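You operate a simulated robot arm through the tools that you are given. There is no shell and no other tool. Be economical: measure what you need, move in short steps, check, and stop when the job is done.

The job below is to be done with a simulated two-armed robot. You get a single attempt, and the scene is never put back.

## Task
Pick up the yellow can with one hand, pass it to the other hand and put it in the middle of the folding board. Take the yellow tape roll on the top of the light wash hamper lid and put it away on the top of the grey stand. The order is free. Set down upright: yellow can.

It is judged by the outcome, as a careful person would: the job done as asked, and still so three seconds after it is handed in. It fails if anything else is knocked over, pushed out of place, dropped, spilled or broken. A push-on lid holds only when it is set on centred and level and pressed home; a screw cap is set on level and turned clockwise until tight.

## Robot
Two 7-joint arms with two-finger parallel grippers on one trunk, on a base that drives. Base frame: it is fixed to the floor where the robot stands at the start and does not move with it; the origin is under the middle of the robot, x ahead of it, y to its left, z up. Readings come in m, degrees, newtons and seconds.
The left shoulder is at the start at [0.05, 0.161, 1.048], the right one opposite. With the tool pointing down near the work surface each hand reaches from about 0.1 to 0.54 m from the robot's upright axis, wherever it stands, measured 20 degrees to its own side. Places, roughly: middle of the folding board [-1.3, 2.7, 0.9]; top of the grey stand [-1.3, 4, 0.8]; yellow tape roll [-1.25, 1.5, 0.75]. Payload 3.43 kg a hand.
The TCP of each hand is the grasp point between the finger pads, 0.03 m short of the fingertips. In the tool frame z runs along the fingers and y along their closing line. The gripper opens to 0.094 m. The fingers are 0.028 m wide and 0.01 m thick; the gripper's body (0.05 by 0.096 m) begins 0.055 m behind the TCP.
Orientation is that of the tool frame in the base frame, as a unit quaternion [x, y, z, w]. With the fingers straight down and closing along the base's y, the tool's x points along the base's -x, its y along +y and its z along -z.

## Interface
- The arms move only by the tool move_arm. It takes "left_rows", "right_rows" or both (then of equal length, played together; a hand with none holds still); each is one flat list of numbers, 7 for each row, row after row: the shift along the tool's x, y, z in cm, then the turn, a rotation vector about the tool's x, y, z in degrees, then the gripper command, from -1 (shut) to 1 (fully open), values between in proportion. In form: [dx, dy, dz, ax, ay, az, grip, dx, dy, dz, ax, ay, az, grip, ...]. A call has 1 to 12 rows; each row shifts and turns the commanded pose from where the row before left it, along the tool's axes as they then stand. Rows are played at 5 a second. More than 0.05 m and 8.6 degrees between two rows, or a gripper value outside its range, and nothing of the call is played. A pose out of reach is approached as far as the arm can. The call stops where the force on the tool passes 40 N (or 10 N more than at its start, if that is more) or the arm is blocked; 0.2 s more then pass. The fingers move at their own pace (about 0.045 m/s each) and stop on an object; they squeeze with about 38 N. The grip force told is the motor's: it shows also when the fingers shut on nothing. Time passes only in rows, and 0.2 s behind the last, so rows that do not move let the fingers close. It gives the time, the measured TCP pose, the force on the tool (base axes), the opening and the grip force at its end, in the units of the frame above (readings bear some noise), with the torque about the TCP (base axes, N m) and any sound that the robot's microphone picked up.
- Cameras (640 x 400 px; columns grow to the right, rows downward): "scene" is now at [0.1026, 0.0304, 1.1308]; the picture's right is [0.24, -0.97, 0.00], its down [-0.84, -0.21, -0.50] and it looks along [0.49, 0.12, -0.86] (base axes); focal length 273 px, centre (320, 200). "left" rides on the left gripper at [0.076, -0.014, -0.103] in its tool frame; the picture's right is [0.18, 0.98, 0.00], its down [-0.75, 0.14, -0.64] and it looks along [-0.63, 0.12, 0.77] (tool axes); focal length 243 px, centre (320, 200). "right" rides on the right gripper at [0.076, 0.014, -0.103] in its tool frame; the picture's right is [-0.18, 0.98, 0.00], its down [-0.75, -0.14, -0.64] and it looks along [-0.63, -0.12, 0.77] (tool axes); focal length 243 px, centre (320, 200). There is no depth. A picture from a camera that has moved, and an enlarged one, comes with that camera's place and axes in the base frame and with its lens. The place of the scene camera against the robot may be out by one fixed shift of up to 0.018 m in any direction.
- get_image(camera): a new picture of that camera. No time passes.
- move_column(by): slides the trunk up (or, below 0, down) by that many m; the arms and the scene camera ride with it, the base frame stays. It gives what a move gives, with no picture.
- steer(legs): drives the robot by 1 to 6 legs, each [ahead, left, turn to the left] in m, m and degrees, along the robot's own axes; the way and the turn of a leg run together, so that a leg with both is an arc; at most 1.5 m and 180 degrees a leg. The arms and the cameras ride along, it lands a little off, and it stops where it bumps. It gives what a move gives.
- head_to(pan, tilt): turns the head with the scene camera to pan (to the left, within 80 degrees either way) and tilt (down, from -29 to 69), counted from straight ahead of the robot. It gives what a move gives.
- enlarge(camera, box): a new picture of the part [left, top, right, bottom] of that camera's present view, enlarged. No time passes.
- hand_in(): hands the job in; it is judged then, once.

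Work in short steps. Places have to be worked out from the pictures, the camera data and where the tool is seen: move nearer, look again, correct. Check each grasp and each placing, and mend what went wrong. You have 165 turns and 122 pictures in all, those below and enlarged ones among them. Open the grippers and draw the arms clear of the work before you hand the job in, unless the task says otherwise; then end with one line.

The tools are called by a JSON object that holds its "fn" and its "kwargs". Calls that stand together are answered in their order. move_arm: Moves the arms, as the interface text tells. Its arguments: {"type":"object","properties":{"left_rows":{"type":"array"},"right_rows":{"type":"array"}},"required":[]} The other tools are called the same way: move_column (by) slides the trunk up or down; steer (legs) drives the base; head_to (pan, tilt) turns the head that bears the scene camera; get_image (camera) takes a picture; enlarge (camera, box) takes an enlarged picture of a part of a camera's view; hand_in () hands the job in.

At the start:

```text
t: 0.0
left_tcp_pos: [0.3468, 0.3219, 0.7008]
left_tool_rot: [-0.001, 1.0, 0.001, -0.001]
left_contact_force: [-0.4, 0.8, -0.5]
left_wrist_torque: [0.0, 0.0, 0.0]
left_width: 0.0942
left_grasp_force: 0.0
right_tcp_pos: [0.345, -0.0296, 0.6615]
right_tool_rot: [0.0, 1.0, -0.001, 0.0]
right_contact_force: [0.3, 0.8, 0.2]
right_wrist_torque: [-0.02, -0.03, 0.02]
right_width: 0.0943
right_grasp_force: 0.0
trunk travel left (down, up): [-0.075, 0.192]
robot x, y, heading: [0.0004, -0.0017, 0.3]
head pan, tilt: [13.8, 59.8]
```

scene: 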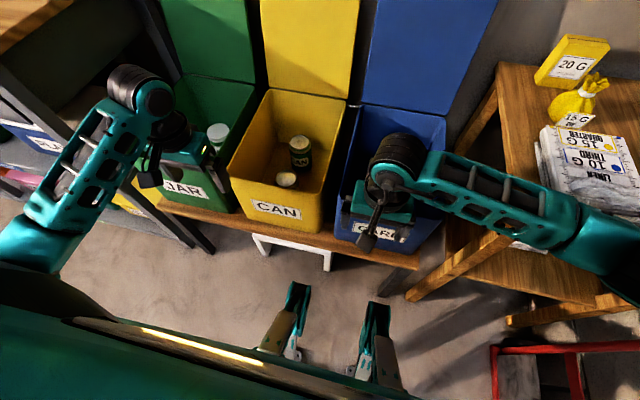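
right: 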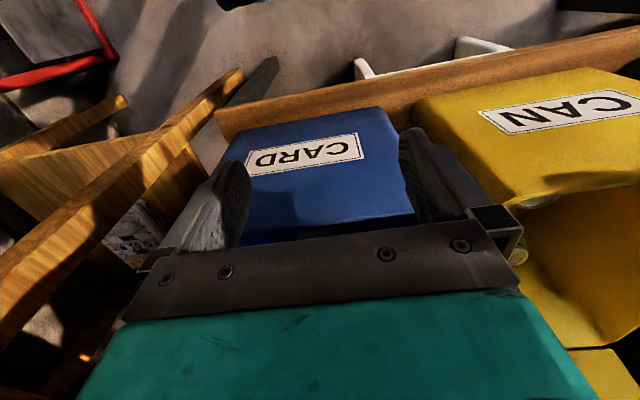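
left: 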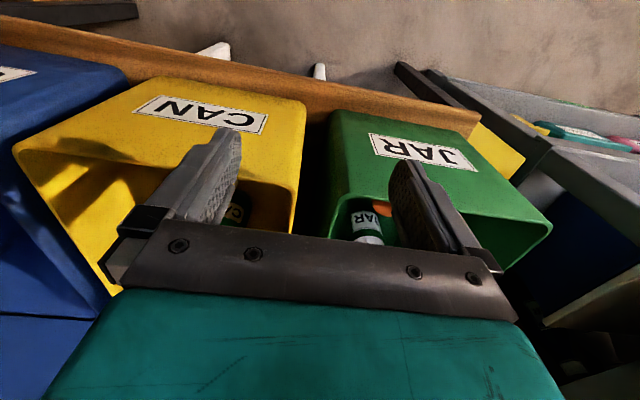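

The picture shows three open bins (JAR, CAN, CARD) with some items inside. I enlarge the yellow bin and look for the yellow can.

{"fn": "enlarge", "kwargs": {"camera": "scene", "box": [200, 80, 360, 240]}}

{"fn": "head_to", "kwargs": {"pan": 75, "tilt": 20}}

{"fn": "get_image", "kwargs": {"camera": "scene"}}

```text
2.50 times, centred on (280, 160) of scene
camera zoom: at [0.1026, 0.0304, 1.1308], right [0.24, -0.97, 0.0], down [-0.84, -0.21, -0.5], along [0.49, 0.12, -0.86], focal length 684 px, centre (420, 300)
```

zoom: 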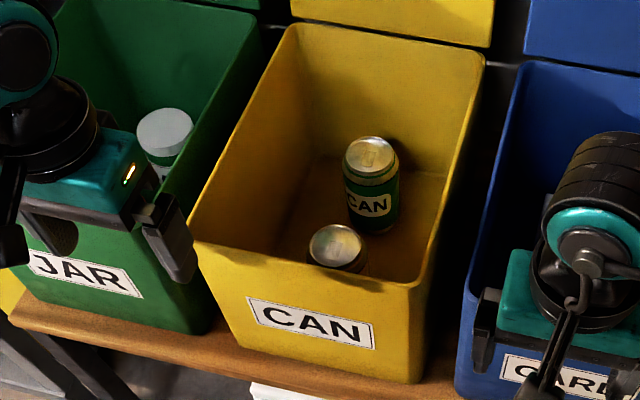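

```text
t: 1.3
left_tcp_pos: [0.3468, 0.322, 0.7007]
left_tool_rot: [-0.001, 1.0, 0.0, 0.0]
left_contact_force: [0.3, 1.2, -0.4]
left_wrist_torque: [0.02, 0.02, -0.04]
left_width: 0.094
left_grasp_force: 0.0
right_tcp_pos: [0.3456, -0.0298, 0.6598]
right_tool_rot: [0.0, 1.0, -0.001, 0.0]
right_contact_force: [0.1, -0.8, 0.1]
right_wrist_torque: [0.01, 0.01, 0.01]
right_width: 0.0938
right_grasp_force: 0.0
trunk travel left (down, up): [-0.075, 0.192]
robot x, y, heading: [-0.0014, 0.0014, 0.1]
head pan, tilt: [75.0, 20.0]
```

```text
117 pictures are left
camera scene: at [0.0619, 0.1043, 1.1887], right [0.97, -0.26, 0.0], down [-0.09, -0.33, -0.94], along [0.24, 0.91, -0.34], focal length 273 px, centre (320, 200)
```

scene: 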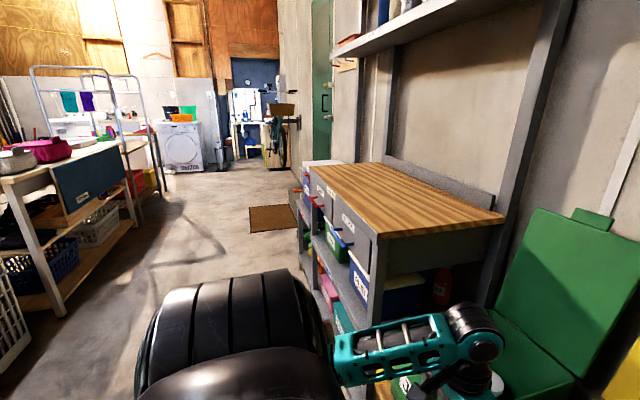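

The laundry area lies to the left rear. I look back at the bins, aiming down at the yellow one.

{"fn": "head_to", "kwargs": {"pan": 14, "tilt": 50}}

{"fn": "enlarge", "kwargs": {"camera": "scene", "box": [220, 120, 380, 280]}}

{"fn": "enlarge", "kwargs": {"camera": "left", "box": [100, 120, 420, 320]}}

```text
t: 2.6
left_tcp_pos: [0.3475, 0.3214, 0.6999]
left_tool_rot: [0.0, 1.0, 0.0, 0.0]
left_contact_force: [0.6, 0.3, 0.0]
left_wrist_torque: [0.04, -0.02, -0.01]
left_width: 0.0941
left_grasp_force: 0.0
right_tcp_pos: [0.3453, -0.03, 0.6615]
right_tool_rot: [0.0, 1.0, 0.0, 0.0]
right_contact_force: [0.1, 0.2, 1.5]
right_wrist_torque: [0.0, 0.02, 0.01]
right_width: 0.0941
right_grasp_force: 0.2
trunk travel left (down, up): [-0.075, 0.192]
robot x, y, heading: [-0.0025, -0.0005, -0.3]
head pan, tilt: [14.0, 50.0]
```

```text
2.50 times, centred on (300, 200) of scene
camera zoom: at [0.1124, 0.0331, 1.1432], right [0.24, -0.97, 0.0], down [-0.74, -0.19, -0.64], along [0.62, 0.16, -0.77], focal length 684 px, centre (370, 200)
```

zoom: 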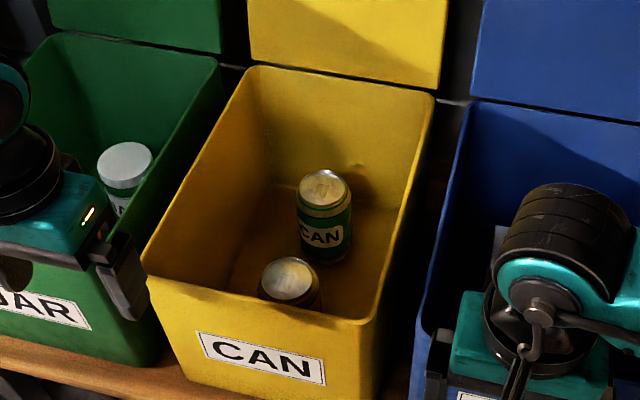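

```text
2.00 times, centred on (260, 220) of left
camera zoom: at [0.2729, 0.3087, 0.8028], right [-0.18, 0.98, 0.0], down [0.75, 0.14, 0.64], along [0.63, 0.12, -0.77], focal length 485 px, centre (440, 160)
```

zoom: 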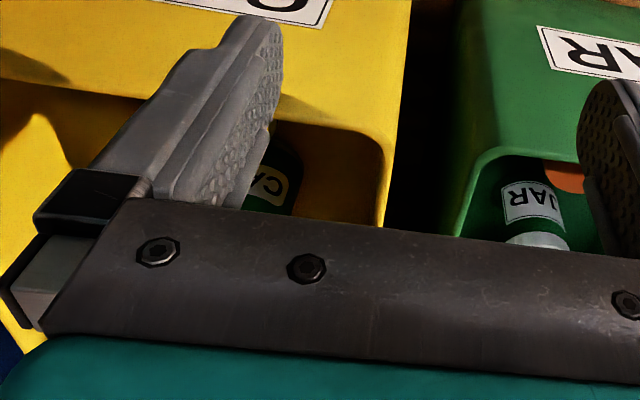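

The cans in the bin look green. The yellow can may be elsewhere, so I look round the room.

{"fn": "head_to", "kwargs": {"pan": -50, "tilt": 35}}

{"fn": "get_image", "kwargs": {"camera": "scene"}}

{"fn": "head_to", "kwargs": {"pan": 0, "tilt": 10}}

{"fn": "get_image", "kwargs": {"camera": "scene"}}

{"fn": "head_to", "kwargs": {"pan": 50, "tilt": 45}}

{"fn": "get_image", "kwargs": {"camera": "scene"}}

```text
t: 4.0
left_tcp_pos: [0.3476, 0.32, 0.6997]
left_tool_rot: [0.0, 1.0, 0.0, 0.0]
left_contact_force: [-0.4, 0.7, -0.7]
left_wrist_torque: [-0.01, 0.04, 0.01]
left_width: 0.0939
left_grasp_force: 0.1
right_tcp_pos: [0.3451, -0.03, 0.6611]
right_tool_rot: [0.0, 1.0, -0.001, 0.0]
right_contact_force: [0.7, -0.9, -0.6]
right_wrist_torque: [0.01, -0.02, -0.05]
right_width: 0.094
right_grasp_force: 0.1
trunk travel left (down, up): [-0.075, 0.192]
robot x, y, heading: [-0.0, -0.0001, -0.1]
head pan, tilt: [-50.0, 35.0]
```

```text
114 pictures are left
camera scene: at [0.0944, -0.053, 1.1649], right [-0.77, -0.64, 0.0], down [-0.37, 0.44, -0.82], along [0.53, -0.63, -0.57], focal length 273 px, centre (320, 200)
```

scene: 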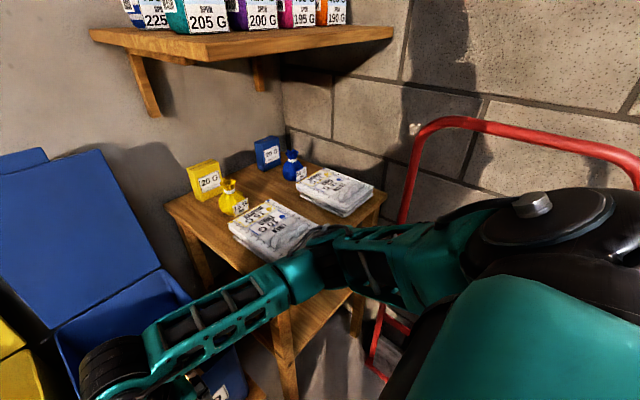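

```text
t: 5.1
left_tcp_pos: [0.347, 0.321, 0.6997]
left_tool_rot: [-0.002, 1.0, 0.001, 0.0]
left_contact_force: [0.5, -0.4, 1.4]
left_wrist_torque: [-0.02, 0.02, 0.01]
left_width: 0.094
left_grasp_force: 0.0
right_tcp_pos: [0.3448, -0.0286, 0.6616]
right_tool_rot: [0.0, 1.0, 0.0, 0.0]
right_contact_force: [-1.1, 0.1, -1.3]
right_wrist_torque: [0.03, -0.01, 0.0]
right_width: 0.0942
right_grasp_force: 0.1
trunk travel left (down, up): [-0.075, 0.192]
robot x, y, heading: [0.0022, 0.0031, -0.3]
head pan, tilt: [0.0, 10.0]
```

```text
113 pictures are left
camera scene: at [0.1307, 0.0143, 1.205], right [0.0, -1.0, 0.0], down [-0.17, 0.0, -0.98], along [0.98, 0.0, -0.17], focal length 273 px, centre (320, 200)
```

scene: 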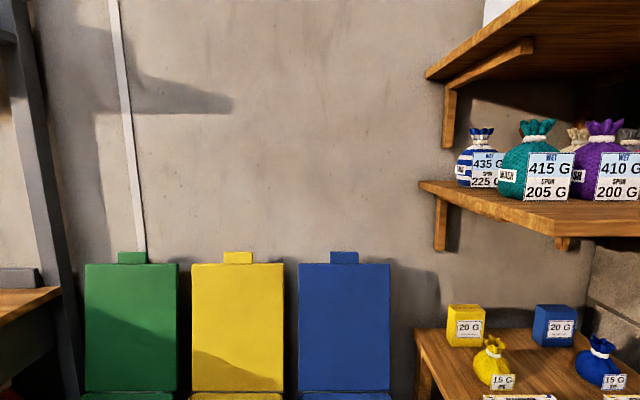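

```text
t: 6.3
left_tcp_pos: [0.3476, 0.3209, 0.7005]
left_tool_rot: [-0.001, 1.0, 0.0, 0.0]
left_contact_force: [-0.6, -0.2, 0.0]
left_wrist_torque: [0.0, 0.0, -0.01]
left_width: 0.0943
left_grasp_force: 0.1
right_tcp_pos: [0.345, -0.0287, 0.6597]
right_tool_rot: [0.0, 1.0, 0.0, 0.0]
right_contact_force: [0.3, -1.0, 0.5]
right_wrist_torque: [0.0, -0.05, 0.0]
right_width: 0.094
right_grasp_force: 0.1
trunk travel left (down, up): [-0.075, 0.192]
robot x, y, heading: [-0.0037, -0.0016, -0.2]
head pan, tilt: [50.0, 45.0]
```

```text
112 pictures are left
camera scene: at [0.09, 0.0767, 1.1501], right [0.77, -0.64, 0.0], down [-0.45, -0.54, -0.71], along [0.46, 0.54, -0.71], focal length 273 px, centre (320, 200)
```

scene: 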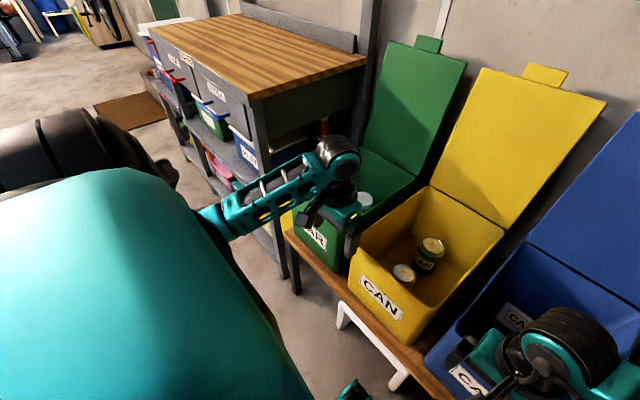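

The front can's side is hidden by the bin wall. I raise the trunk for a steeper view into the bin.

{"fn": "move_column", "kwargs": {"by": 0.19}}

{"fn": "head_to", "kwargs": {"pan": 14, "tilt": 60}}

{"fn": "get_image", "kwargs": {"camera": "scene"}}

{"fn": "get_image", "kwargs": {"camera": "left"}}

```text
t: 8.4
left_tcp_pos: [0.3487, 0.32, 0.8901]
left_tool_rot: [-0.001, 1.0, 0.0, 0.0]
left_contact_force: [0.5, 0.8, 0.1]
left_wrist_torque: [0.03, 0.01, -0.02]
left_width: 0.0939
left_grasp_force: 0.1
right_tcp_pos: [0.3458, -0.0307, 0.8505]
right_tool_rot: [0.0, 1.0, 0.0, 0.0]
right_contact_force: [0.1, -0.4, -0.4]
right_wrist_torque: [-0.03, -0.01, -0.01]
right_width: 0.0943
right_grasp_force: 0.1
trunk travel left (down, up): [-0.265, 0.002]
robot x, y, heading: [0.0005, 0.0003, 0.0]
head pan, tilt: [50.0, 45.0]
```

```text
t: 9.4
left_tcp_pos: [0.3469, 0.3215, 0.8904]
left_tool_rot: [-0.001, 1.0, 0.0, 0.0]
left_contact_force: [0.7, 0.2, -0.8]
left_wrist_torque: [0.0, 0.01, -0.01]
left_width: 0.0941
left_grasp_force: 0.0
right_tcp_pos: [0.346, -0.0297, 0.8495]
right_tool_rot: [0.0, 1.0, 0.001, 0.001]
right_contact_force: [0.1, 0.0, 0.3]
right_wrist_torque: [-0.02, -0.02, 0.0]
right_width: 0.0939
right_grasp_force: 0.0
trunk travel left (down, up): [-0.265, 0.002]
robot x, y, heading: [-0.0007, 0.0003, -0.0]
head pan, tilt: [14.0, 60.0]
```

```text
111 pictures are left
camera scene: at [0.1024, 0.0306, 1.3206], right [0.24, -0.97, 0.0], down [-0.84, -0.21, -0.5], along [0.49, 0.12, -0.87], focal length 273 px, centre (320, 200)
```

scene: 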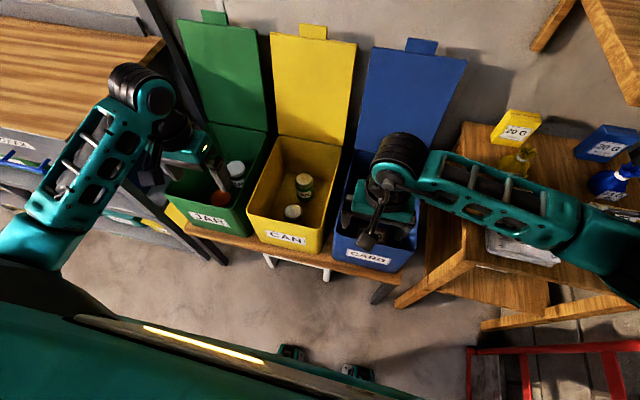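

```text
110 pictures are left
camera left: at [0.2729, 0.3087, 0.9928], right [-0.18, 0.98, 0.0], down [0.75, 0.14, 0.64], along [0.63, 0.12, -0.77], focal length 243 px, centre (320, 200)
```

left: 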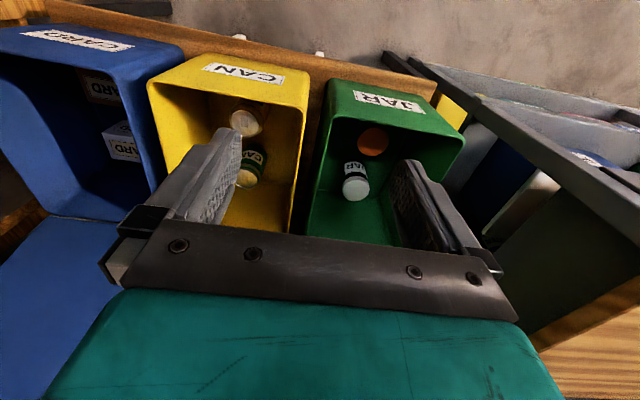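

{"fn": "enlarge", "kwargs": {"camera": "left", "box": [180, 70, 310, 200]}}

{"fn": "enlarge", "kwargs": {"camera": "scene", "box": [240, 130, 350, 250]}}

```text
3.08 times, centred on (245, 135) of left
camera zoom: at [0.2729, 0.3087, 0.9928], right [-0.18, 0.98, 0.0], down [0.75, 0.14, 0.64], along [0.63, 0.12, -0.77], focal length 746 px, centre (551, 400)
```

zoom: 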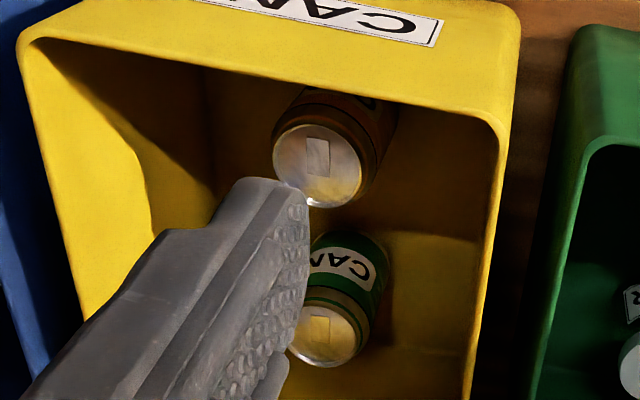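

```text
3.33 times, centred on (295, 190) of scene
camera zoom: at [0.1024, 0.0306, 1.3206], right [0.24, -0.97, 0.0], down [-0.84, -0.21, -0.5], along [0.49, 0.12, -0.87], focal length 911 px, centre (403, 233)
```

zoom: 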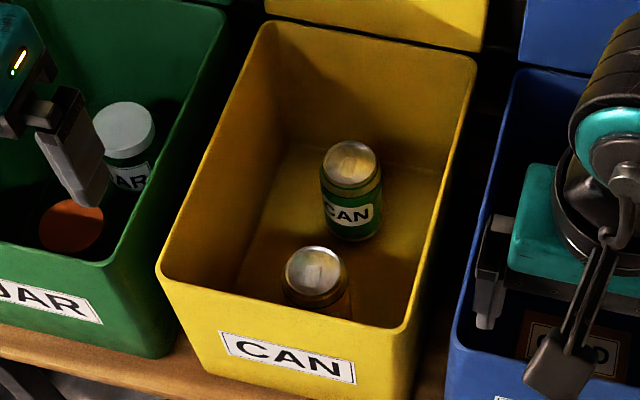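

The front can stands at about (0.473, 0.206), top at z 0.56; its side looks brown-yellow in shadow. I bring the left hand above it at present height and turn it so that its camera clears the front wall of the bin, then look.

{"fn": "move_arm", "kwargs": {"left_rows": [-3.15, -2.9, 0, 0, 0, 0, 1, -3.15, -2.9, 0, 0, 0, 0, 1, -3.15, -2.9, 0, 0, 0, 0, 1, -3.15, -2.85, 0, 0, 0, 0, 1, 0, 0, 0, 0, 0, 8.5, 1, 0, 0, 0, 0, 0, 8.5, 1, 0, 0, 0, 0, 0, 8.5, 1, 0, 0, 0, 0, 0, 8.5, 1, 0, 0, 0, 0, 0, 8.5, 1, 0, 0, 0, 0, 0, 8.5, 1, 0, 0, 0, 0, 0, 8.5, 1]}}

{"fn": "get_image", "kwargs": {"camera": "left"}}

{"fn": "get_image", "kwargs": {"camera": "scene"}}

```text
t: 11.8
left_tcp_pos: [0.4739, 0.2056, 0.8922]
left_tool_rot: [0.497, 0.868, 0.0, 0.0]
left_contact_force: [0.3, 0.7, 0.3]
left_wrist_torque: [0.06, 0.01, 0.0]
left_width: 0.0939
left_grasp_force: 0.0
right_tcp_pos: [0.3455, -0.0287, 0.8508]
right_tool_rot: [-0.001, 1.0, 0.0, -0.001]
right_contact_force: [0.3, 0.6, -0.2]
right_wrist_torque: [0.03, -0.01, 0.04]
right_width: 0.0939
right_grasp_force: 0.1
trunk travel left (down, up): [-0.265, 0.002]
robot x, y, heading: [0.0002, -0.0005, -0.1]
head pan, tilt: [14.0, 60.0]
```

```text
107 pictures are left
camera left: at [0.4248, 0.2657, 0.9932], right [0.75, 0.66, 0.0], down [0.5, -0.58, 0.64], along [0.42, -0.48, -0.77], focal length 243 px, centre (320, 200)
```

left: 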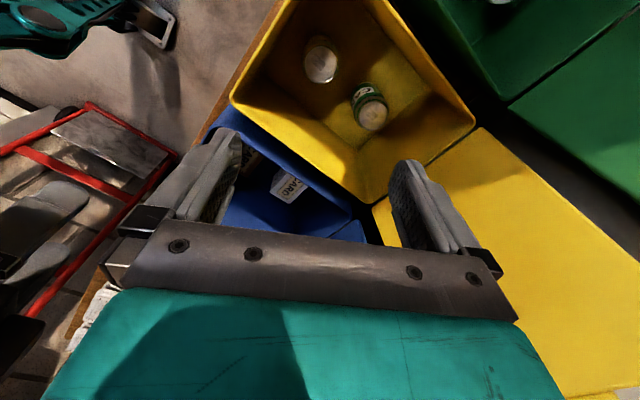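

```text
106 pictures are left
camera scene: at [0.1024, 0.0306, 1.3206], right [0.24, -0.97, 0.0], down [-0.84, -0.21, -0.5], along [0.49, 0.12, -0.87], focal length 273 px, centre (320, 200)
```

scene: 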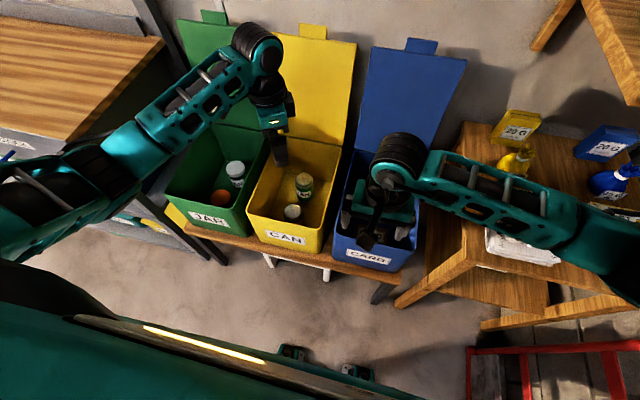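

The hand reached the pose. I zoom on the cans from this camera to confirm colour and position.

{"fn": "enlarge", "kwargs": {"camera": "left", "box": [280, 20, 410, 140]}}

```text
3.33 times, centred on (345, 80) of left
camera zoom: at [0.4248, 0.2657, 0.9932], right [0.75, 0.66, 0.0], down [0.5, -0.58, 0.64], along [0.42, -0.48, -0.77], focal length 809 px, centre (237, 600)
```

zoom: 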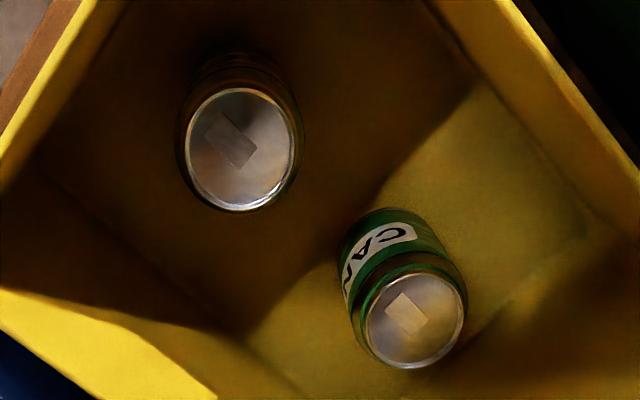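

The front can matches the bin's shadowed yellow; centre ≈ (0.477, 0.206). I lower the trunk, which brings the fingertips just above the rim.

{"fn": "move_column", "kwargs": {"by": -0.18}}

{"fn": "enlarge", "kwargs": {"camera": "left", "box": [200, 0, 440, 200]}}

```text
t: 13.8
left_tcp_pos: [0.4749, 0.206, 0.7115]
left_tool_rot: [0.496, 0.868, 0.001, 0.0]
left_contact_force: [-0.6, 0.2, -0.2]
left_wrist_torque: [0.0, -0.04, 0.0]
left_width: 0.094
left_grasp_force: 0.1
right_tcp_pos: [0.3451, -0.0297, 0.6703]
right_tool_rot: [0.0, 1.0, 0.0, 0.001]
right_contact_force: [-0.1, -1.0, 1.3]
right_wrist_torque: [0.0, -0.01, -0.02]
right_width: 0.094
right_grasp_force: 0.0
trunk travel left (down, up): [-0.085, 0.182]
robot x, y, heading: [0.0003, -0.0019, -0.0]
head pan, tilt: [14.0, 60.0]
```

```text
2.00 times, centred on (320, 100) of left
camera zoom: at [0.4246, 0.2655, 0.8133], right [0.75, 0.66, 0.0], down [0.5, -0.58, 0.64], along [0.42, -0.48, -0.77], focal length 485 px, centre (320, 400)
```

zoom: 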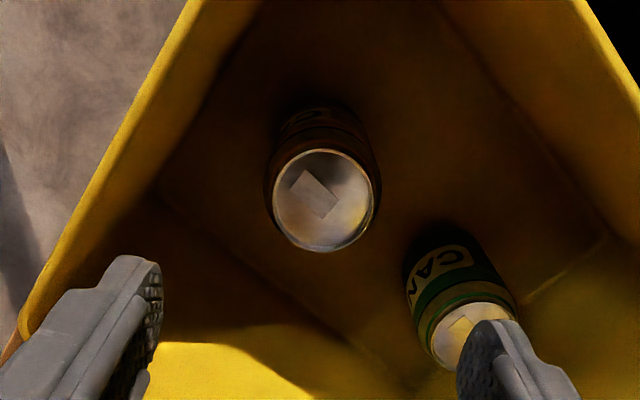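

Lid centre reads (0.478, 0.207). I nudge 3 mm along the closing line and descend to z ≈ 0.535, gripper open slightly under full.

{"fn": "move_arm", "kwargs": {"left_rows": [0, 0.3, 3, 0, 0, 0, 0.8, 0, 0, 3, 0, 0, 0, 0.8, 0, 0, 3, 0, 0, 0, 0.8, 0, 0, 3, 0, 0, 0, 0.8, 0, 0, 2, 0, 0, 0, 0.8, 0, 0, 2, 0, 0, 0, 0.8, 0, 0, 1.6, 0, 0, 0, 0.8]}}

{"fn": "get_image", "kwargs": {"camera": "left"}}

{"fn": "enlarge", "kwargs": {"camera": "scene", "box": [200, 80, 380, 260]}}

```text
t: 15.4
left_tcp_pos: [0.476, 0.2064, 0.534]
left_tool_rot: [0.496, 0.868, 0.0, 0.0]
left_contact_force: [0.5, 0.4, 1.3]
left_wrist_torque: [-0.01, 0.04, 0.03]
left_width: 0.0848
left_grasp_force: 0.1
right_tcp_pos: [0.3451, -0.0301, 0.6712]
right_tool_rot: [0.0, 1.0, -0.001, -0.001]
right_contact_force: [0.1, 0.0, 0.1]
right_wrist_torque: [-0.02, -0.03, 0.0]
right_width: 0.0939
right_grasp_force: 0.1
trunk travel left (down, up): [-0.085, 0.182]
robot x, y, heading: [0.0012, -0.0028, 0.1]
head pan, tilt: [14.0, 60.0]
```

```text
103 pictures are left
camera left: at [0.4265, 0.2663, 0.6367], right [0.75, 0.66, 0.0], down [0.5, -0.58, 0.64], along [0.42, -0.48, -0.77], focal length 243 px, centre (320, 200)
```

left: 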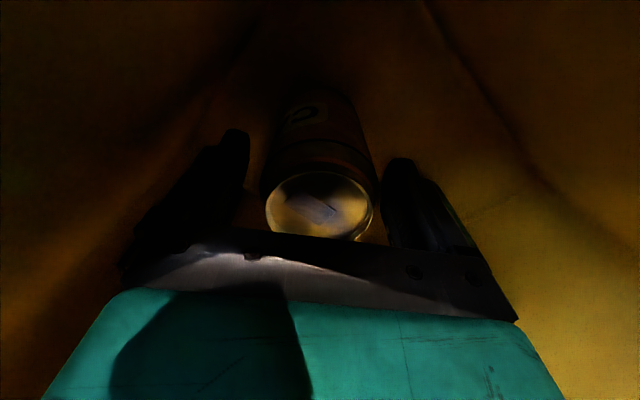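

```text
2.22 times, centred on (290, 170) of scene
camera zoom: at [0.1024, 0.0305, 1.1406], right [0.24, -0.97, 0.0], down [-0.84, -0.21, -0.5], along [0.49, 0.12, -0.87], focal length 608 px, centre (387, 267)
```

zoom: 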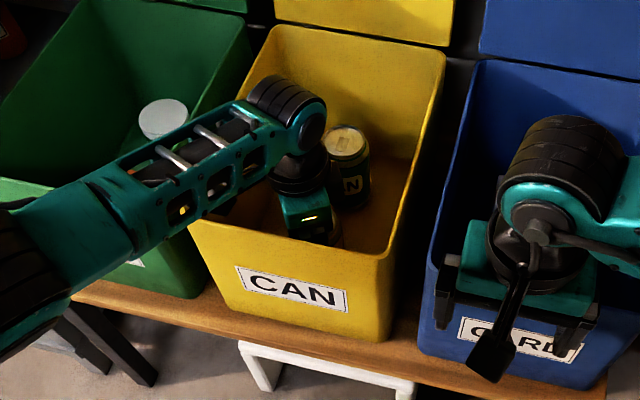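

The can is centred between the fingers; the lid seems nearer z 0.55, so I go 1 cm lower and close.

{"fn": "move_arm", "kwargs": {"left_rows": [0, 0, 1, 0, 0, 0, 0.8, 0, 0, 0, 0, 0, 0, -1, 0, 0, 0, 0, 0, 0, -1, 0, 0, 0, 0, 0, 0, -1, 0, 0, 0, 0, 0, 0, -1]}}

{"fn": "get_image", "kwargs": {"camera": "left"}}

```text
t: 16.6
left_tcp_pos: [0.4759, 0.2067, 0.5235]
left_tool_rot: [0.496, 0.868, 0.0, 0.001]
left_contact_force: [-0.4, 0.6, -0.8]
left_wrist_torque: [-0.02, 0.04, -0.01]
left_width: 0.0671
left_grasp_force: 38.1
right_tcp_pos: [0.3456, -0.0297, 0.6711]
right_tool_rot: [0.0, 1.0, 0.0, -0.001]
right_contact_force: [0.3, -0.7, 0.3]
right_wrist_torque: [0.01, -0.02, 0.0]
right_width: 0.0943
right_grasp_force: 0.0
trunk travel left (down, up): [-0.085, 0.182]
robot x, y, heading: [-0.0037, -0.0005, 0.1]
head pan, tilt: [14.0, 60.0]
```

```text
101 pictures are left
camera left: at [0.4272, 0.2667, 0.6262], right [0.75, 0.66, 0.0], down [0.5, -0.58, 0.64], along [0.42, -0.48, -0.77], focal length 243 px, centre (320, 200)
```

left: 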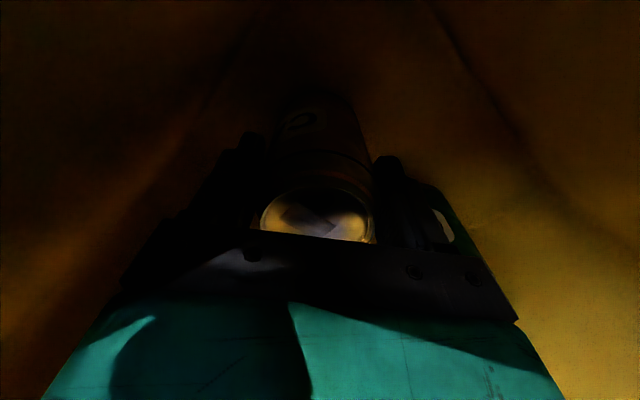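

Gripped at 0.067 m width with 38 N. I lift: trunk up 0.18 m, then the arm 10 cm more.

{"fn": "move_column", "kwargs": {"by": 0.18}}

{"fn": "move_arm", "kwargs": {"left_rows": [0, 0, -4, 0, 0, 0, -1, 0, 0, -4, 0, 0, 0, -1, 0, 0, -4, 0, 0, 0, -1, 0, 0, -4, 0, 0, 0, -1]}}

{"fn": "get_image", "kwargs": {"camera": "scene"}}

{"fn": "get_image", "kwargs": {"camera": "left"}}

```text
t: 18.6
left_tcp_pos: [0.4762, 0.2058, 0.7048]
left_tool_rot: [0.495, 0.869, 0.0, 0.0]
left_contact_force: [-0.2, 0.2, -0.1]
left_wrist_torque: [0.0, 0.01, 0.0]
left_width: 0.067
left_grasp_force: 37.7
right_tcp_pos: [0.3461, -0.0293, 0.8513]
right_tool_rot: [0.0, 1.0, 0.0, -0.001]
right_contact_force: [-0.7, -0.2, 0.1]
right_wrist_torque: [-0.02, -0.02, -0.04]
right_width: 0.094
right_grasp_force: 0.0
trunk travel left (down, up): [-0.265, 0.002]
robot x, y, heading: [-0.0018, -0.0026, -0.1]
head pan, tilt: [14.0, 60.0]
```

```text
t: 19.6
left_tcp_pos: [0.4777, 0.2045, 0.8622]
left_tool_rot: [0.495, 0.869, 0.0, 0.0]
left_contact_force: [-0.5, 0.4, 0.3]
left_wrist_torque: [0.0, -0.02, 0.01]
left_width: 0.067
left_grasp_force: 38.5
right_tcp_pos: [0.3448, -0.0306, 0.8505]
right_tool_rot: [-0.001, 1.0, 0.001, 0.0]
right_contact_force: [0.1, -0.5, -0.3]
right_wrist_torque: [0.03, 0.05, 0.02]
right_width: 0.094
right_grasp_force: 0.0
trunk travel left (down, up): [-0.265, 0.002]
robot x, y, heading: [0.0001, -0.0031, -0.2]
head pan, tilt: [14.0, 60.0]
```

```text
100 pictures are left
camera scene: at [0.1023, 0.0304, 1.3205], right [0.24, -0.97, 0.0], down [-0.84, -0.21, -0.5], along [0.49, 0.12, -0.87], focal length 273 px, centre (320, 200)
```

scene: 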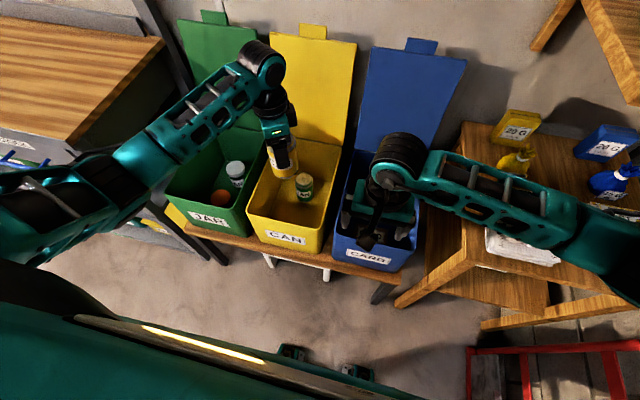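

```text
99 pictures are left
camera left: at [0.4284, 0.2656, 0.9646], right [0.75, 0.66, 0.0], down [0.51, -0.58, 0.64], along [0.42, -0.48, -0.77], focal length 243 px, centre (320, 200)
```

left: 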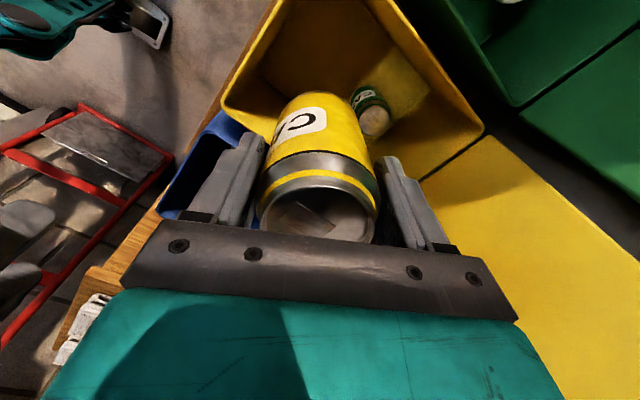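

The yellow can is firmly held. I back the robot away from the bins a little for a clear handover space.

{"fn": "steer", "kwargs": {"legs": [[-0.25, 0, 0]]}}

{"fn": "move_arm", "kwargs": {"right_rows": [0, -2, 0, -8.2, 0, 0, 1, 0, -2, 0, -8.2, 0, 0, 1, 0, -2, 0, -8.2, 0, 0, 1, 0, -2, 0, -8.2, 0, 0, 1, 0, 0, 0, -8.2, 0, 0, 1, 0, 0, 0, -8.2, 0, 0, 1, 0, 0, 0, -8.2, 0, 0, 1, 0, 0, 0, -8.2, 0, 0, 1, 0, 0, 0, -8.2, 0, 0, 1, 0, 0, 0, -8.2, 0, 0, 1, 0, 0, 0, -8, 0, 0, 1]}}

{"fn": "get_image", "kwargs": {"camera": "scene"}}

```text
t: 21.4
left_tcp_pos: [0.2256, 0.2034, 0.862]
left_tool_rot: [0.496, 0.868, 0.0, -0.001]
left_contact_force: [0.1, -0.6, -0.2]
left_wrist_torque: [-0.02, -0.05, -0.01]
left_width: 0.0669
left_grasp_force: 38.0
right_tcp_pos: [0.0929, -0.0295, 0.8505]
right_tool_rot: [0.001, 1.0, 0.0, 0.0]
right_contact_force: [-0.7, -0.3, 0.0]
right_wrist_torque: [0.0, -0.03, 0.02]
right_width: 0.0944
right_grasp_force: 0.0
trunk travel left (down, up): [-0.265, 0.002]
robot x, y, heading: [-0.2535, 0.0004, -0.1]
head pan, tilt: [14.0, 60.0]
```

```text
t: 23.9
left_tcp_pos: [0.2266, 0.2051, 0.8623]
left_tool_rot: [0.496, 0.868, 0.0, -0.001]
left_contact_force: [-0.7, -0.3, 0.1]
left_wrist_torque: [0.0, 0.03, -0.01]
left_width: 0.067
left_grasp_force: 38.0
right_tcp_pos: [0.0885, -0.1075, 0.87]
right_tool_rot: [-0.012, 0.843, 0.537, -0.017]
right_contact_force: [-0.1, 0.4, -0.4]
right_wrist_torque: [0.0, -0.01, 0.07]
right_width: 0.0939
right_grasp_force: 0.0
right hand out of reach, approached as far as the arm can: row 8, 9, 10, 11
trunk travel left (down, up): [-0.265, 0.002]
robot x, y, heading: [-0.2472, -0.0007, -0.3]
head pan, tilt: [14.0, 60.0]
```

```text
98 pictures are left
camera scene: at [-0.1489, 0.03, 1.3205], right [0.24, -0.97, 0.0], down [-0.84, -0.21, -0.5], along [0.48, 0.12, -0.87], focal length 273 px, centre (320, 200)
```

scene: 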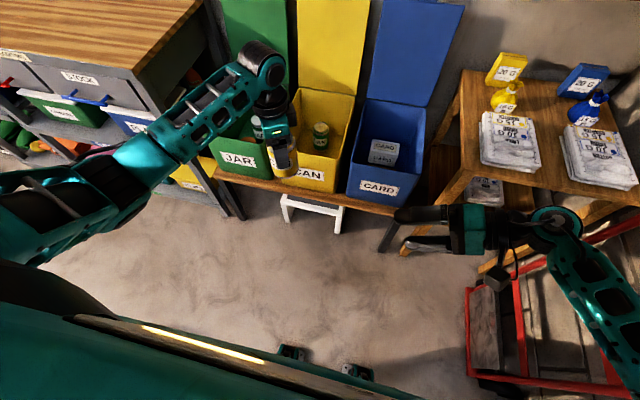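

Sideways tilt stops at about 65°. I test how far the wrist rolls (camera upward) in this pose.

{"fn": "move_arm", "kwargs": {"right_rows": [0, 0, 0, 0, 0, 8.2, 1, 0, 0, 0, 0, 0, 8.2, 1, 0, 0, 0, 0, 0, 8.2, 1, 0, 0, 0, 0, 0, 8.2, 1, 0, 0, 0, 0, 0, 8.2, 1, 0, 0, 0, 0, 0, 8.2, 1, 0, 0, 0, 0, 0, 8.2, 1, 0, 0, 0, 0, 0, 8.2, 1, 0, 0, 0, 0, 0, 8.2, 1, 0, 0, 0, 0, 0, 8.2, 1, 0, 0, 0, 0, 0, 8, 1]}}

{"fn": "get_image", "kwargs": {"camera": "scene"}}

```text
t: 26.2
left_tcp_pos: [0.2261, 0.2043, 0.861]
left_tool_rot: [0.497, 0.868, 0.0, 0.0]
left_contact_force: [0.2, -0.3, 0.4]
left_wrist_torque: [0.02, -0.01, 0.0]
left_width: 0.0671
left_grasp_force: 38.0
right_tcp_pos: [0.0893, -0.1062, 0.8703]
right_tool_rot: [0.588, 0.605, 0.367, -0.391]
right_contact_force: [-0.1, -0.3, -0.1]
right_wrist_torque: [-0.01, 0.0, 0.06]
right_width: 0.0941
right_grasp_force: 0.0
trunk travel left (down, up): [-0.265, 0.002]
robot x, y, heading: [-0.2502, -0.0045, -0.1]
head pan, tilt: [14.0, 60.0]
```

```text
97 pictures are left
camera scene: at [-0.1496, 0.0306, 1.3206], right [0.24, -0.97, 0.0], down [-0.84, -0.21, -0.5], along [0.49, 0.12, -0.87], focal length 273 px, centre (320, 200)
```

scene: 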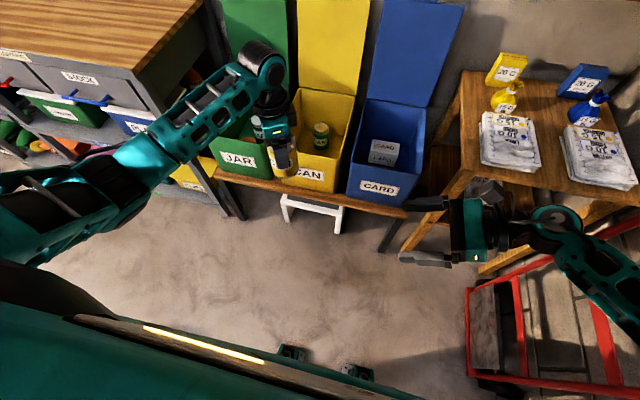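

Rolling works: the right hand points left, 25° below horizontal, camera up. I measure where the can's bottom is relative to the left TCP.

{"fn": "enlarge", "kwargs": {"camera": "scene", "box": [230, 100, 330, 200]}}

{"fn": "get_image", "kwargs": {"camera": "right"}}

```text
4.00 times, centred on (280, 150) of scene
camera zoom: at [-0.1496, 0.0306, 1.3206], right [0.24, -0.97, 0.0], down [-0.84, -0.21, -0.5], along [0.49, 0.12, -0.87], focal length 1094 px, centre (480, 400)
```

zoom: 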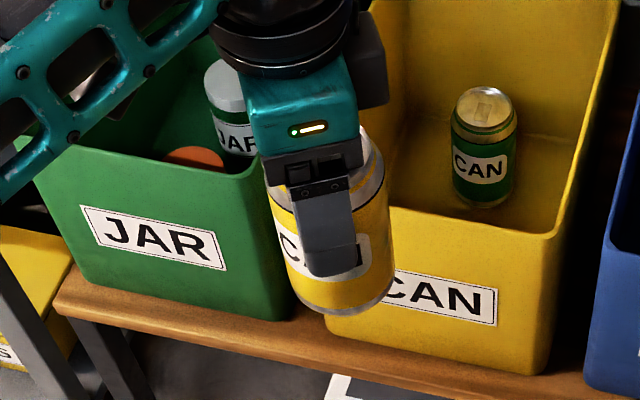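

```text
95 pictures are left
camera right: at [0.1062, -0.1659, 0.9828], right [0.98, -0.04, -0.18], down [-0.12, -0.91, -0.41], along [-0.15, 0.42, -0.89], focal length 243 px, centre (320, 200)
```

right: 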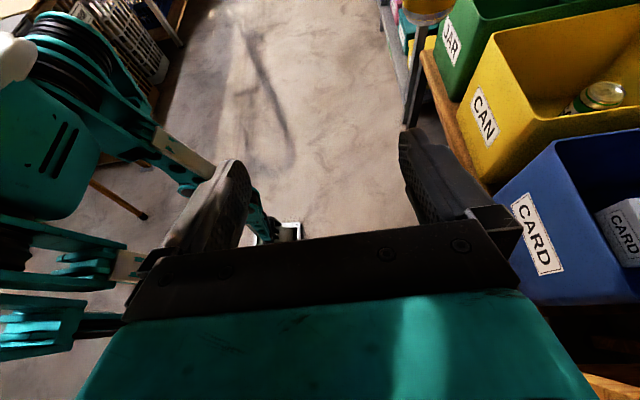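

Can bottom is about 0.083 m below the left TCP. To get the right hand level, I turn it 30° more forward and pitch it up, checking what is reached.

{"fn": "move_arm", "kwargs": {"right_rows": [0, 0, 0, -6.8, 0, 3.2, 1, 0, 0, 0, -6.8, 0, 3.2, 1, 0, 0, 0, -6.8, 0, 3.2, 1, 0, 0, 0, -6.8, 0, 3.2, 1, 0, 0, 0, 0, 6, 0, 1, 0, 0, 0, 0, 6, 0, 1, 0, 0, 0, 0, 6, 0, 1, 0, 0, 0, 0, 6, 0, 1]}}

```text
t: 28.1
left_tcp_pos: [0.2269, 0.2051, 0.8624]
left_tool_rot: [0.496, 0.868, 0.0, -0.001]
left_contact_force: [0.5, 0.3, -0.2]
left_wrist_torque: [-0.03, 0.02, 0.01]
left_width: 0.0671
left_grasp_force: 37.8
right_tcp_pos: [0.089, -0.107, 0.8698]
right_tool_rot: [0.615, 0.366, 0.596, -0.364]
right_contact_force: [-0.8, -0.5, -0.1]
right_wrist_torque: [0.03, 0.0, 0.02]
right_width: 0.0938
right_grasp_force: 0.1
trunk travel left (down, up): [-0.265, 0.002]
robot x, y, heading: [-0.2499, -0.0005, -0.3]
head pan, tilt: [14.0, 60.0]
```

The right hand is now level, pointing left-forward with its camera up. I bring the left hand with the can to (0.15, 0.06) and the right hand to a stand-off 12 cm short of it, 5 cm lower.

{"fn": "move_arm", "kwargs": {"left_rows": [-2.15, -3.5, 0, 0, 0, 0, -1, -2.15, -3.5, 0, 0, 0, 0, -1, -2.15, -3.5, 0, 0, 0, 0, -1, -2.15, -3.5, 0, 0, 0, 0, -1], "right_rows": [-1.43, -0.6, 1.44, 0, 0, 0, 1, -1.43, -0.6, 1.44, 0, 0, 0, 1, -1.43, -0.6, 1.44, 0, 0, 0, 1, -1.43, -0.6, 1.44, 0, 0, 0, 1]}}

{"fn": "get_image", "kwargs": {"camera": "right"}}

{"fn": "get_image", "kwargs": {"camera": "scene"}}

```text
t: 29.1
left_tcp_pos: [0.1487, 0.0604, 0.8623]
left_tool_rot: [0.496, 0.868, 0.0, 0.001]
left_contact_force: [0.0, 0.0, 0.4]
left_wrist_torque: [0.01, 0.04, 0.01]
left_width: 0.0668
left_grasp_force: 37.8
right_tcp_pos: [0.0942, -0.0464, 0.8125]
right_tool_rot: [0.616, 0.365, 0.596, -0.363]
right_contact_force: [-0.1, 0.2, 0.2]
right_wrist_torque: [0.01, -0.04, -0.01]
right_width: 0.0938
right_grasp_force: 0.0
trunk travel left (down, up): [-0.265, 0.002]
robot x, y, heading: [-0.2504, 0.0008, -0.1]
head pan, tilt: [14.0, 60.0]
```

```text
94 pictures are left
camera right: at [0.0595, -0.1422, 0.889], right [0.86, -0.46, -0.2], down [-0.44, -0.51, -0.74], along [0.24, 0.72, -0.65], focal length 243 px, centre (320, 200)
```

right: 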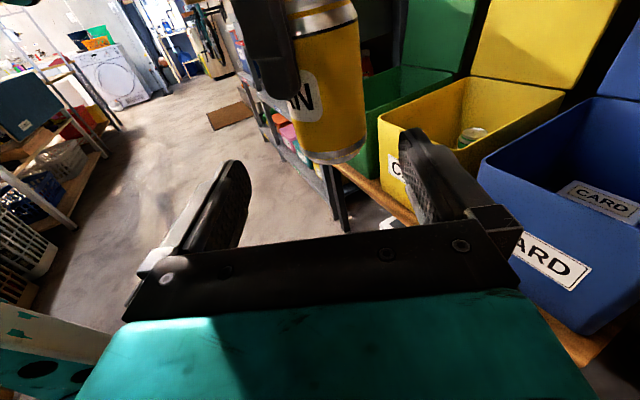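

```text
93 pictures are left
camera scene: at [-0.1497, 0.0303, 1.3206], right [0.24, -0.97, 0.0], down [-0.84, -0.21, -0.5], along [0.49, 0.12, -0.87], focal length 273 px, centre (320, 200)
```

scene: 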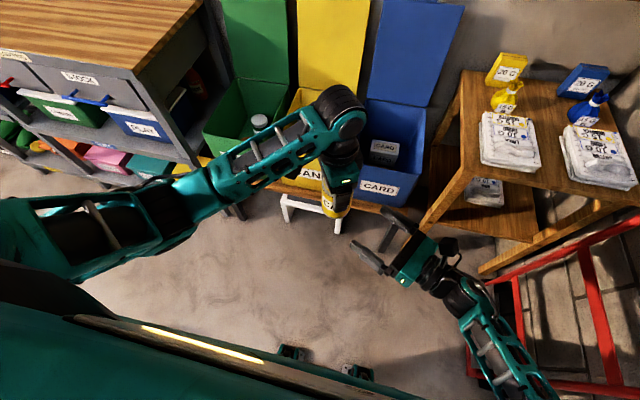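

Alignment is good (under 2 mm lateral), and the can bottom is about z 0.77. I lower the right hand 4 mm and advance 12 cm around the can.

{"fn": "move_arm", "kwargs": {"right_rows": [-0.4, -0.15, 3, 0, 0, 0, 1, 0, 0, 3, 0, 0, 0, 1, 0, 0, 2, 0, 0, 0, 1, 0, 0, 2, 0, 0, 0, 1, 0, 0, 2, 0, 0, 0, 1]}}

{"fn": "get_image", "kwargs": {"camera": "right"}}

{"fn": "enlarge", "kwargs": {"camera": "scene", "box": [270, 80, 490, 300]}}

```text
t: 30.2
left_tcp_pos: [0.1503, 0.0605, 0.8625]
left_tool_rot: [0.497, 0.868, 0.0, 0.0]
left_contact_force: [0.6, -0.8, -0.3]
left_wrist_torque: [0.02, 0.02, 0.01]
left_width: 0.0674
left_grasp_force: 38.2
right_tcp_pos: [0.1474, 0.0614, 0.8042]
right_tool_rot: [0.615, 0.366, 0.596, -0.364]
right_contact_force: [1.2, -0.3, -0.9]
right_wrist_torque: [-0.01, 0.02, -0.01]
right_width: 0.094
right_grasp_force: 0.0
trunk travel left (down, up): [-0.265, 0.002]
robot x, y, heading: [-0.2539, -0.0005, 0.1]
head pan, tilt: [14.0, 60.0]
```

```text
92 pictures are left
camera right: at [0.1132, -0.0346, 0.881], right [0.86, -0.46, -0.2], down [-0.44, -0.51, -0.73], along [0.24, 0.72, -0.65], focal length 243 px, centre (320, 200)
```

right: 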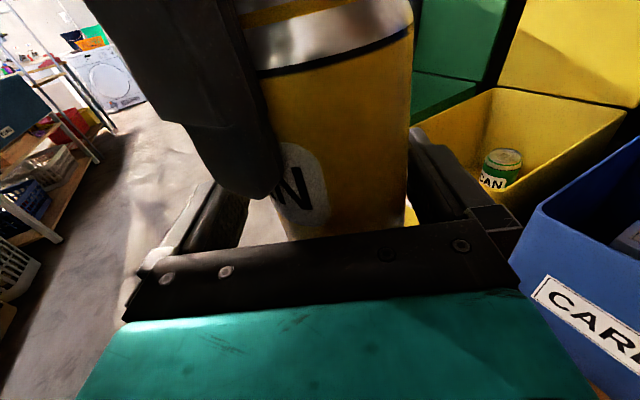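

```text
1.82 times, centred on (380, 190) of scene
camera zoom: at [-0.1495, 0.0307, 1.3206], right [0.24, -0.97, 0.0], down [-0.84, -0.21, -0.5], along [0.49, 0.12, -0.87], focal length 497 px, centre (211, 218)
```

zoom: 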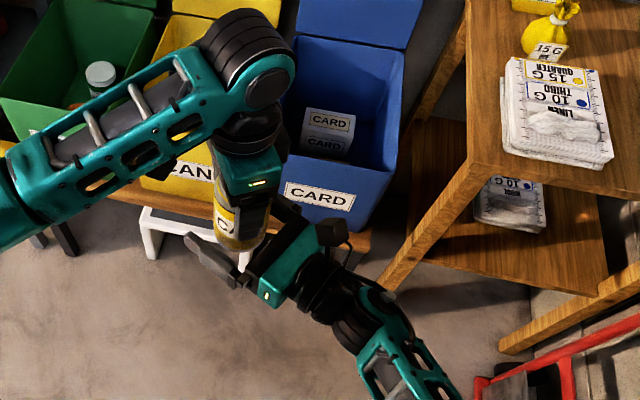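

The can lies 3 mm toward the right finger; I centre and close the right gripper.

{"fn": "move_arm", "kwargs": {"right_rows": [0, 0.3, 0, 0, 0, 0, 1, 0, 0, 0, 0, 0, 0, -1, 0, 0, 0, 0, 0, 0, -1, 0, 0, 0, 0, 0, 0, -1, 0, 0, 0, 0, 0, 0, -1]}}

{"fn": "get_image", "kwargs": {"camera": "right"}}

```text
t: 31.4
left_tcp_pos: [0.1492, 0.0611, 0.8609]
left_tool_rot: [0.497, 0.867, 0.0, -0.004]
left_contact_force: [-25.5, 8.5, 9.2]
left_wrist_torque: [-0.01, 0.57, -0.5]
left_width: 0.0668
left_grasp_force: 38.1
right_tcp_pos: [0.1529, 0.0563, 0.8026]
right_tool_rot: [0.619, 0.363, 0.596, -0.361]
right_contact_force: [25.1, -8.0, -9.2]
right_wrist_torque: [0.39, 0.91, 0.42]
right_width: 0.068
right_grasp_force: 37.8
trunk travel left (down, up): [-0.265, 0.002]
robot x, y, heading: [-0.2532, 0.0026, -0.2]
head pan, tilt: [14.0, 60.0]
```

```text
90 pictures are left
camera right: at [0.1175, -0.0384, 0.8814], right [0.86, -0.47, -0.2], down [-0.45, -0.51, -0.73], along [0.24, 0.72, -0.65], focal length 243 px, centre (320, 200)
```

right: 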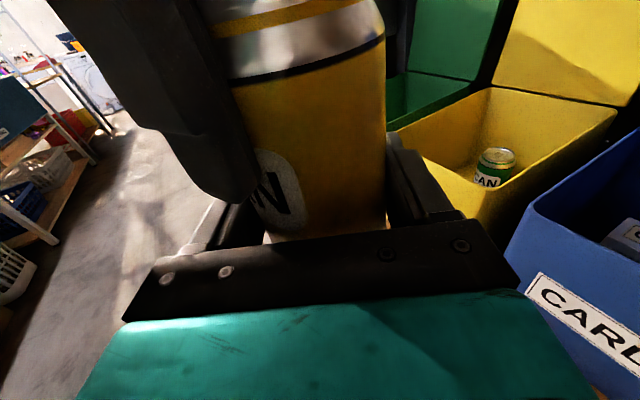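

Both hands hold it but there's a 25 N side load; I relieve it by shifting the right hand 4 mm along its closing axis.

{"fn": "move_arm", "kwargs": {"right_rows": [0, 0.25, 0, 0, 0, 0, -1, 0, 0.2, 0, 0, 0, 0, -1]}}

```text
t: 32.0
left_tcp_pos: [0.1496, 0.0606, 0.8627]
left_tool_rot: [0.496, 0.868, -0.001, 0.0]
left_contact_force: [-18.1, 2.6, 8.6]
left_wrist_torque: [0.21, 0.66, 0.11]
left_width: 0.0669
left_grasp_force: 37.8
right_tcp_pos: [0.1547, 0.0569, 0.8042]
right_tool_rot: [0.617, 0.365, 0.596, -0.363]
right_contact_force: [17.1, -2.8, -9.7]
right_wrist_torque: [-0.09, 0.29, -0.12]
right_width: 0.0681
right_grasp_force: 37.8
trunk travel left (down, up): [-0.265, 0.002]
robot x, y, heading: [-0.2551, -0.0002, -0.4]
head pan, tilt: [14.0, 60.0]
```

Still 18 N; another small relaxing shift.

{"fn": "move_arm", "kwargs": {"right_rows": [-0.1, 0.2, 0.15, 0, 0, 0, -1, 0, 0.15, 0, 0, 0, 0, -1]}}

```text
t: 32.6
left_tcp_pos: [0.1519, 0.0613, 0.8614]
left_tool_rot: [0.496, 0.869, 0.002, 0.002]
left_contact_force: [2.3, 5.5, -1.8]
left_wrist_torque: [0.32, 0.02, 0.13]
left_width: 0.0667
left_grasp_force: 38.3
right_tcp_pos: [0.1573, 0.0587, 0.8036]
right_tool_rot: [0.614, 0.366, 0.596, -0.366]
right_contact_force: [-2.6, -5.4, 2.4]
right_wrist_torque: [0.0, -0.16, -0.13]
right_width: 0.0679
right_grasp_force: 37.8
trunk travel left (down, up): [-0.265, 0.002]
robot x, y, heading: [-0.2525, 0.0015, -0.1]
head pan, tilt: [14.0, 60.0]
```

Load is nearly nil. I open the left gripper partly and lift it straight off.

{"fn": "move_arm", "kwargs": {"left_rows": [0, 0, 0, 0, 0, 0, 0.7, 0, 0, 0, 0, 0, 0, 0.7, 0, 0, -2, 0, 0, 0, 0.7, 0, 0, -3, 0, 0, 0, 0.7, 0, 0, -4, 0, 0, 0, 0.7]}}

{"fn": "get_image", "kwargs": {"camera": "right"}}

{"fn": "get_image", "kwargs": {"camera": "left"}}

```text
t: 33.9
left_tcp_pos: [0.1486, 0.0621, 0.9511]
left_tool_rot: [0.496, 0.868, 0.0, -0.001]
left_contact_force: [0.1, -0.3, -0.2]
left_wrist_torque: [0.0, 0.01, -0.01]
left_width: 0.0798
left_grasp_force: 0.0
right_tcp_pos: [0.1587, 0.0569, 0.8039]
right_tool_rot: [0.616, 0.365, 0.596, -0.363]
right_contact_force: [-0.4, -0.2, 0.2]
right_wrist_torque: [-0.01, 0.01, 0.02]
right_width: 0.0681
right_grasp_force: 38.0
trunk travel left (down, up): [-0.265, 0.002]
robot x, y, heading: [-0.2544, -0.0023, -0.1]
head pan, tilt: [14.0, 60.0]
```

```text
89 pictures are left
camera right: at [0.1236, -0.0387, 0.8815], right [0.86, -0.46, -0.2], down [-0.44, -0.51, -0.74], along [0.24, 0.72, -0.65], focal length 243 px, centre (320, 200)
```

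right: 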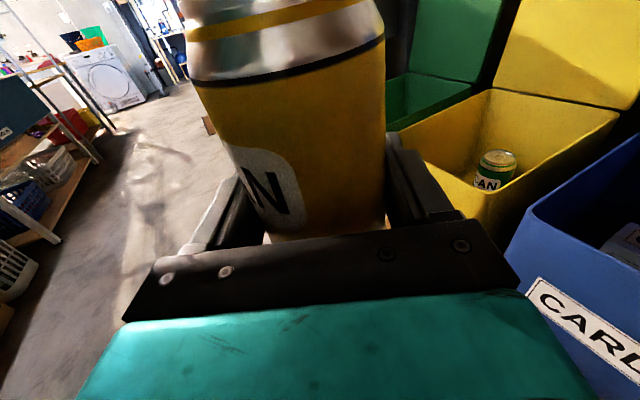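

```text
88 pictures are left
camera left: at [0.0994, 0.1218, 1.0525], right [0.75, 0.66, 0.0], down [0.51, -0.58, 0.64], along [0.42, -0.48, -0.77], focal length 243 px, centre (320, 200)
```

left: 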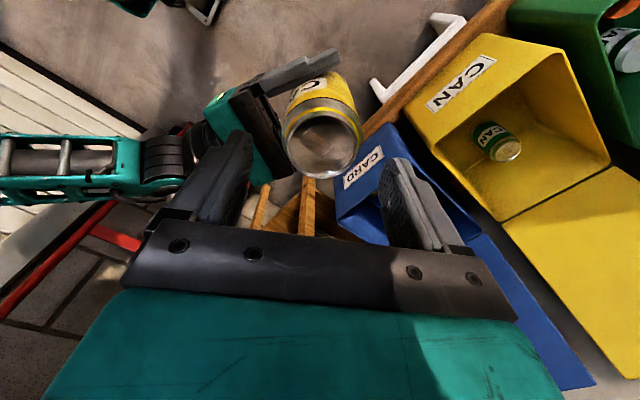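

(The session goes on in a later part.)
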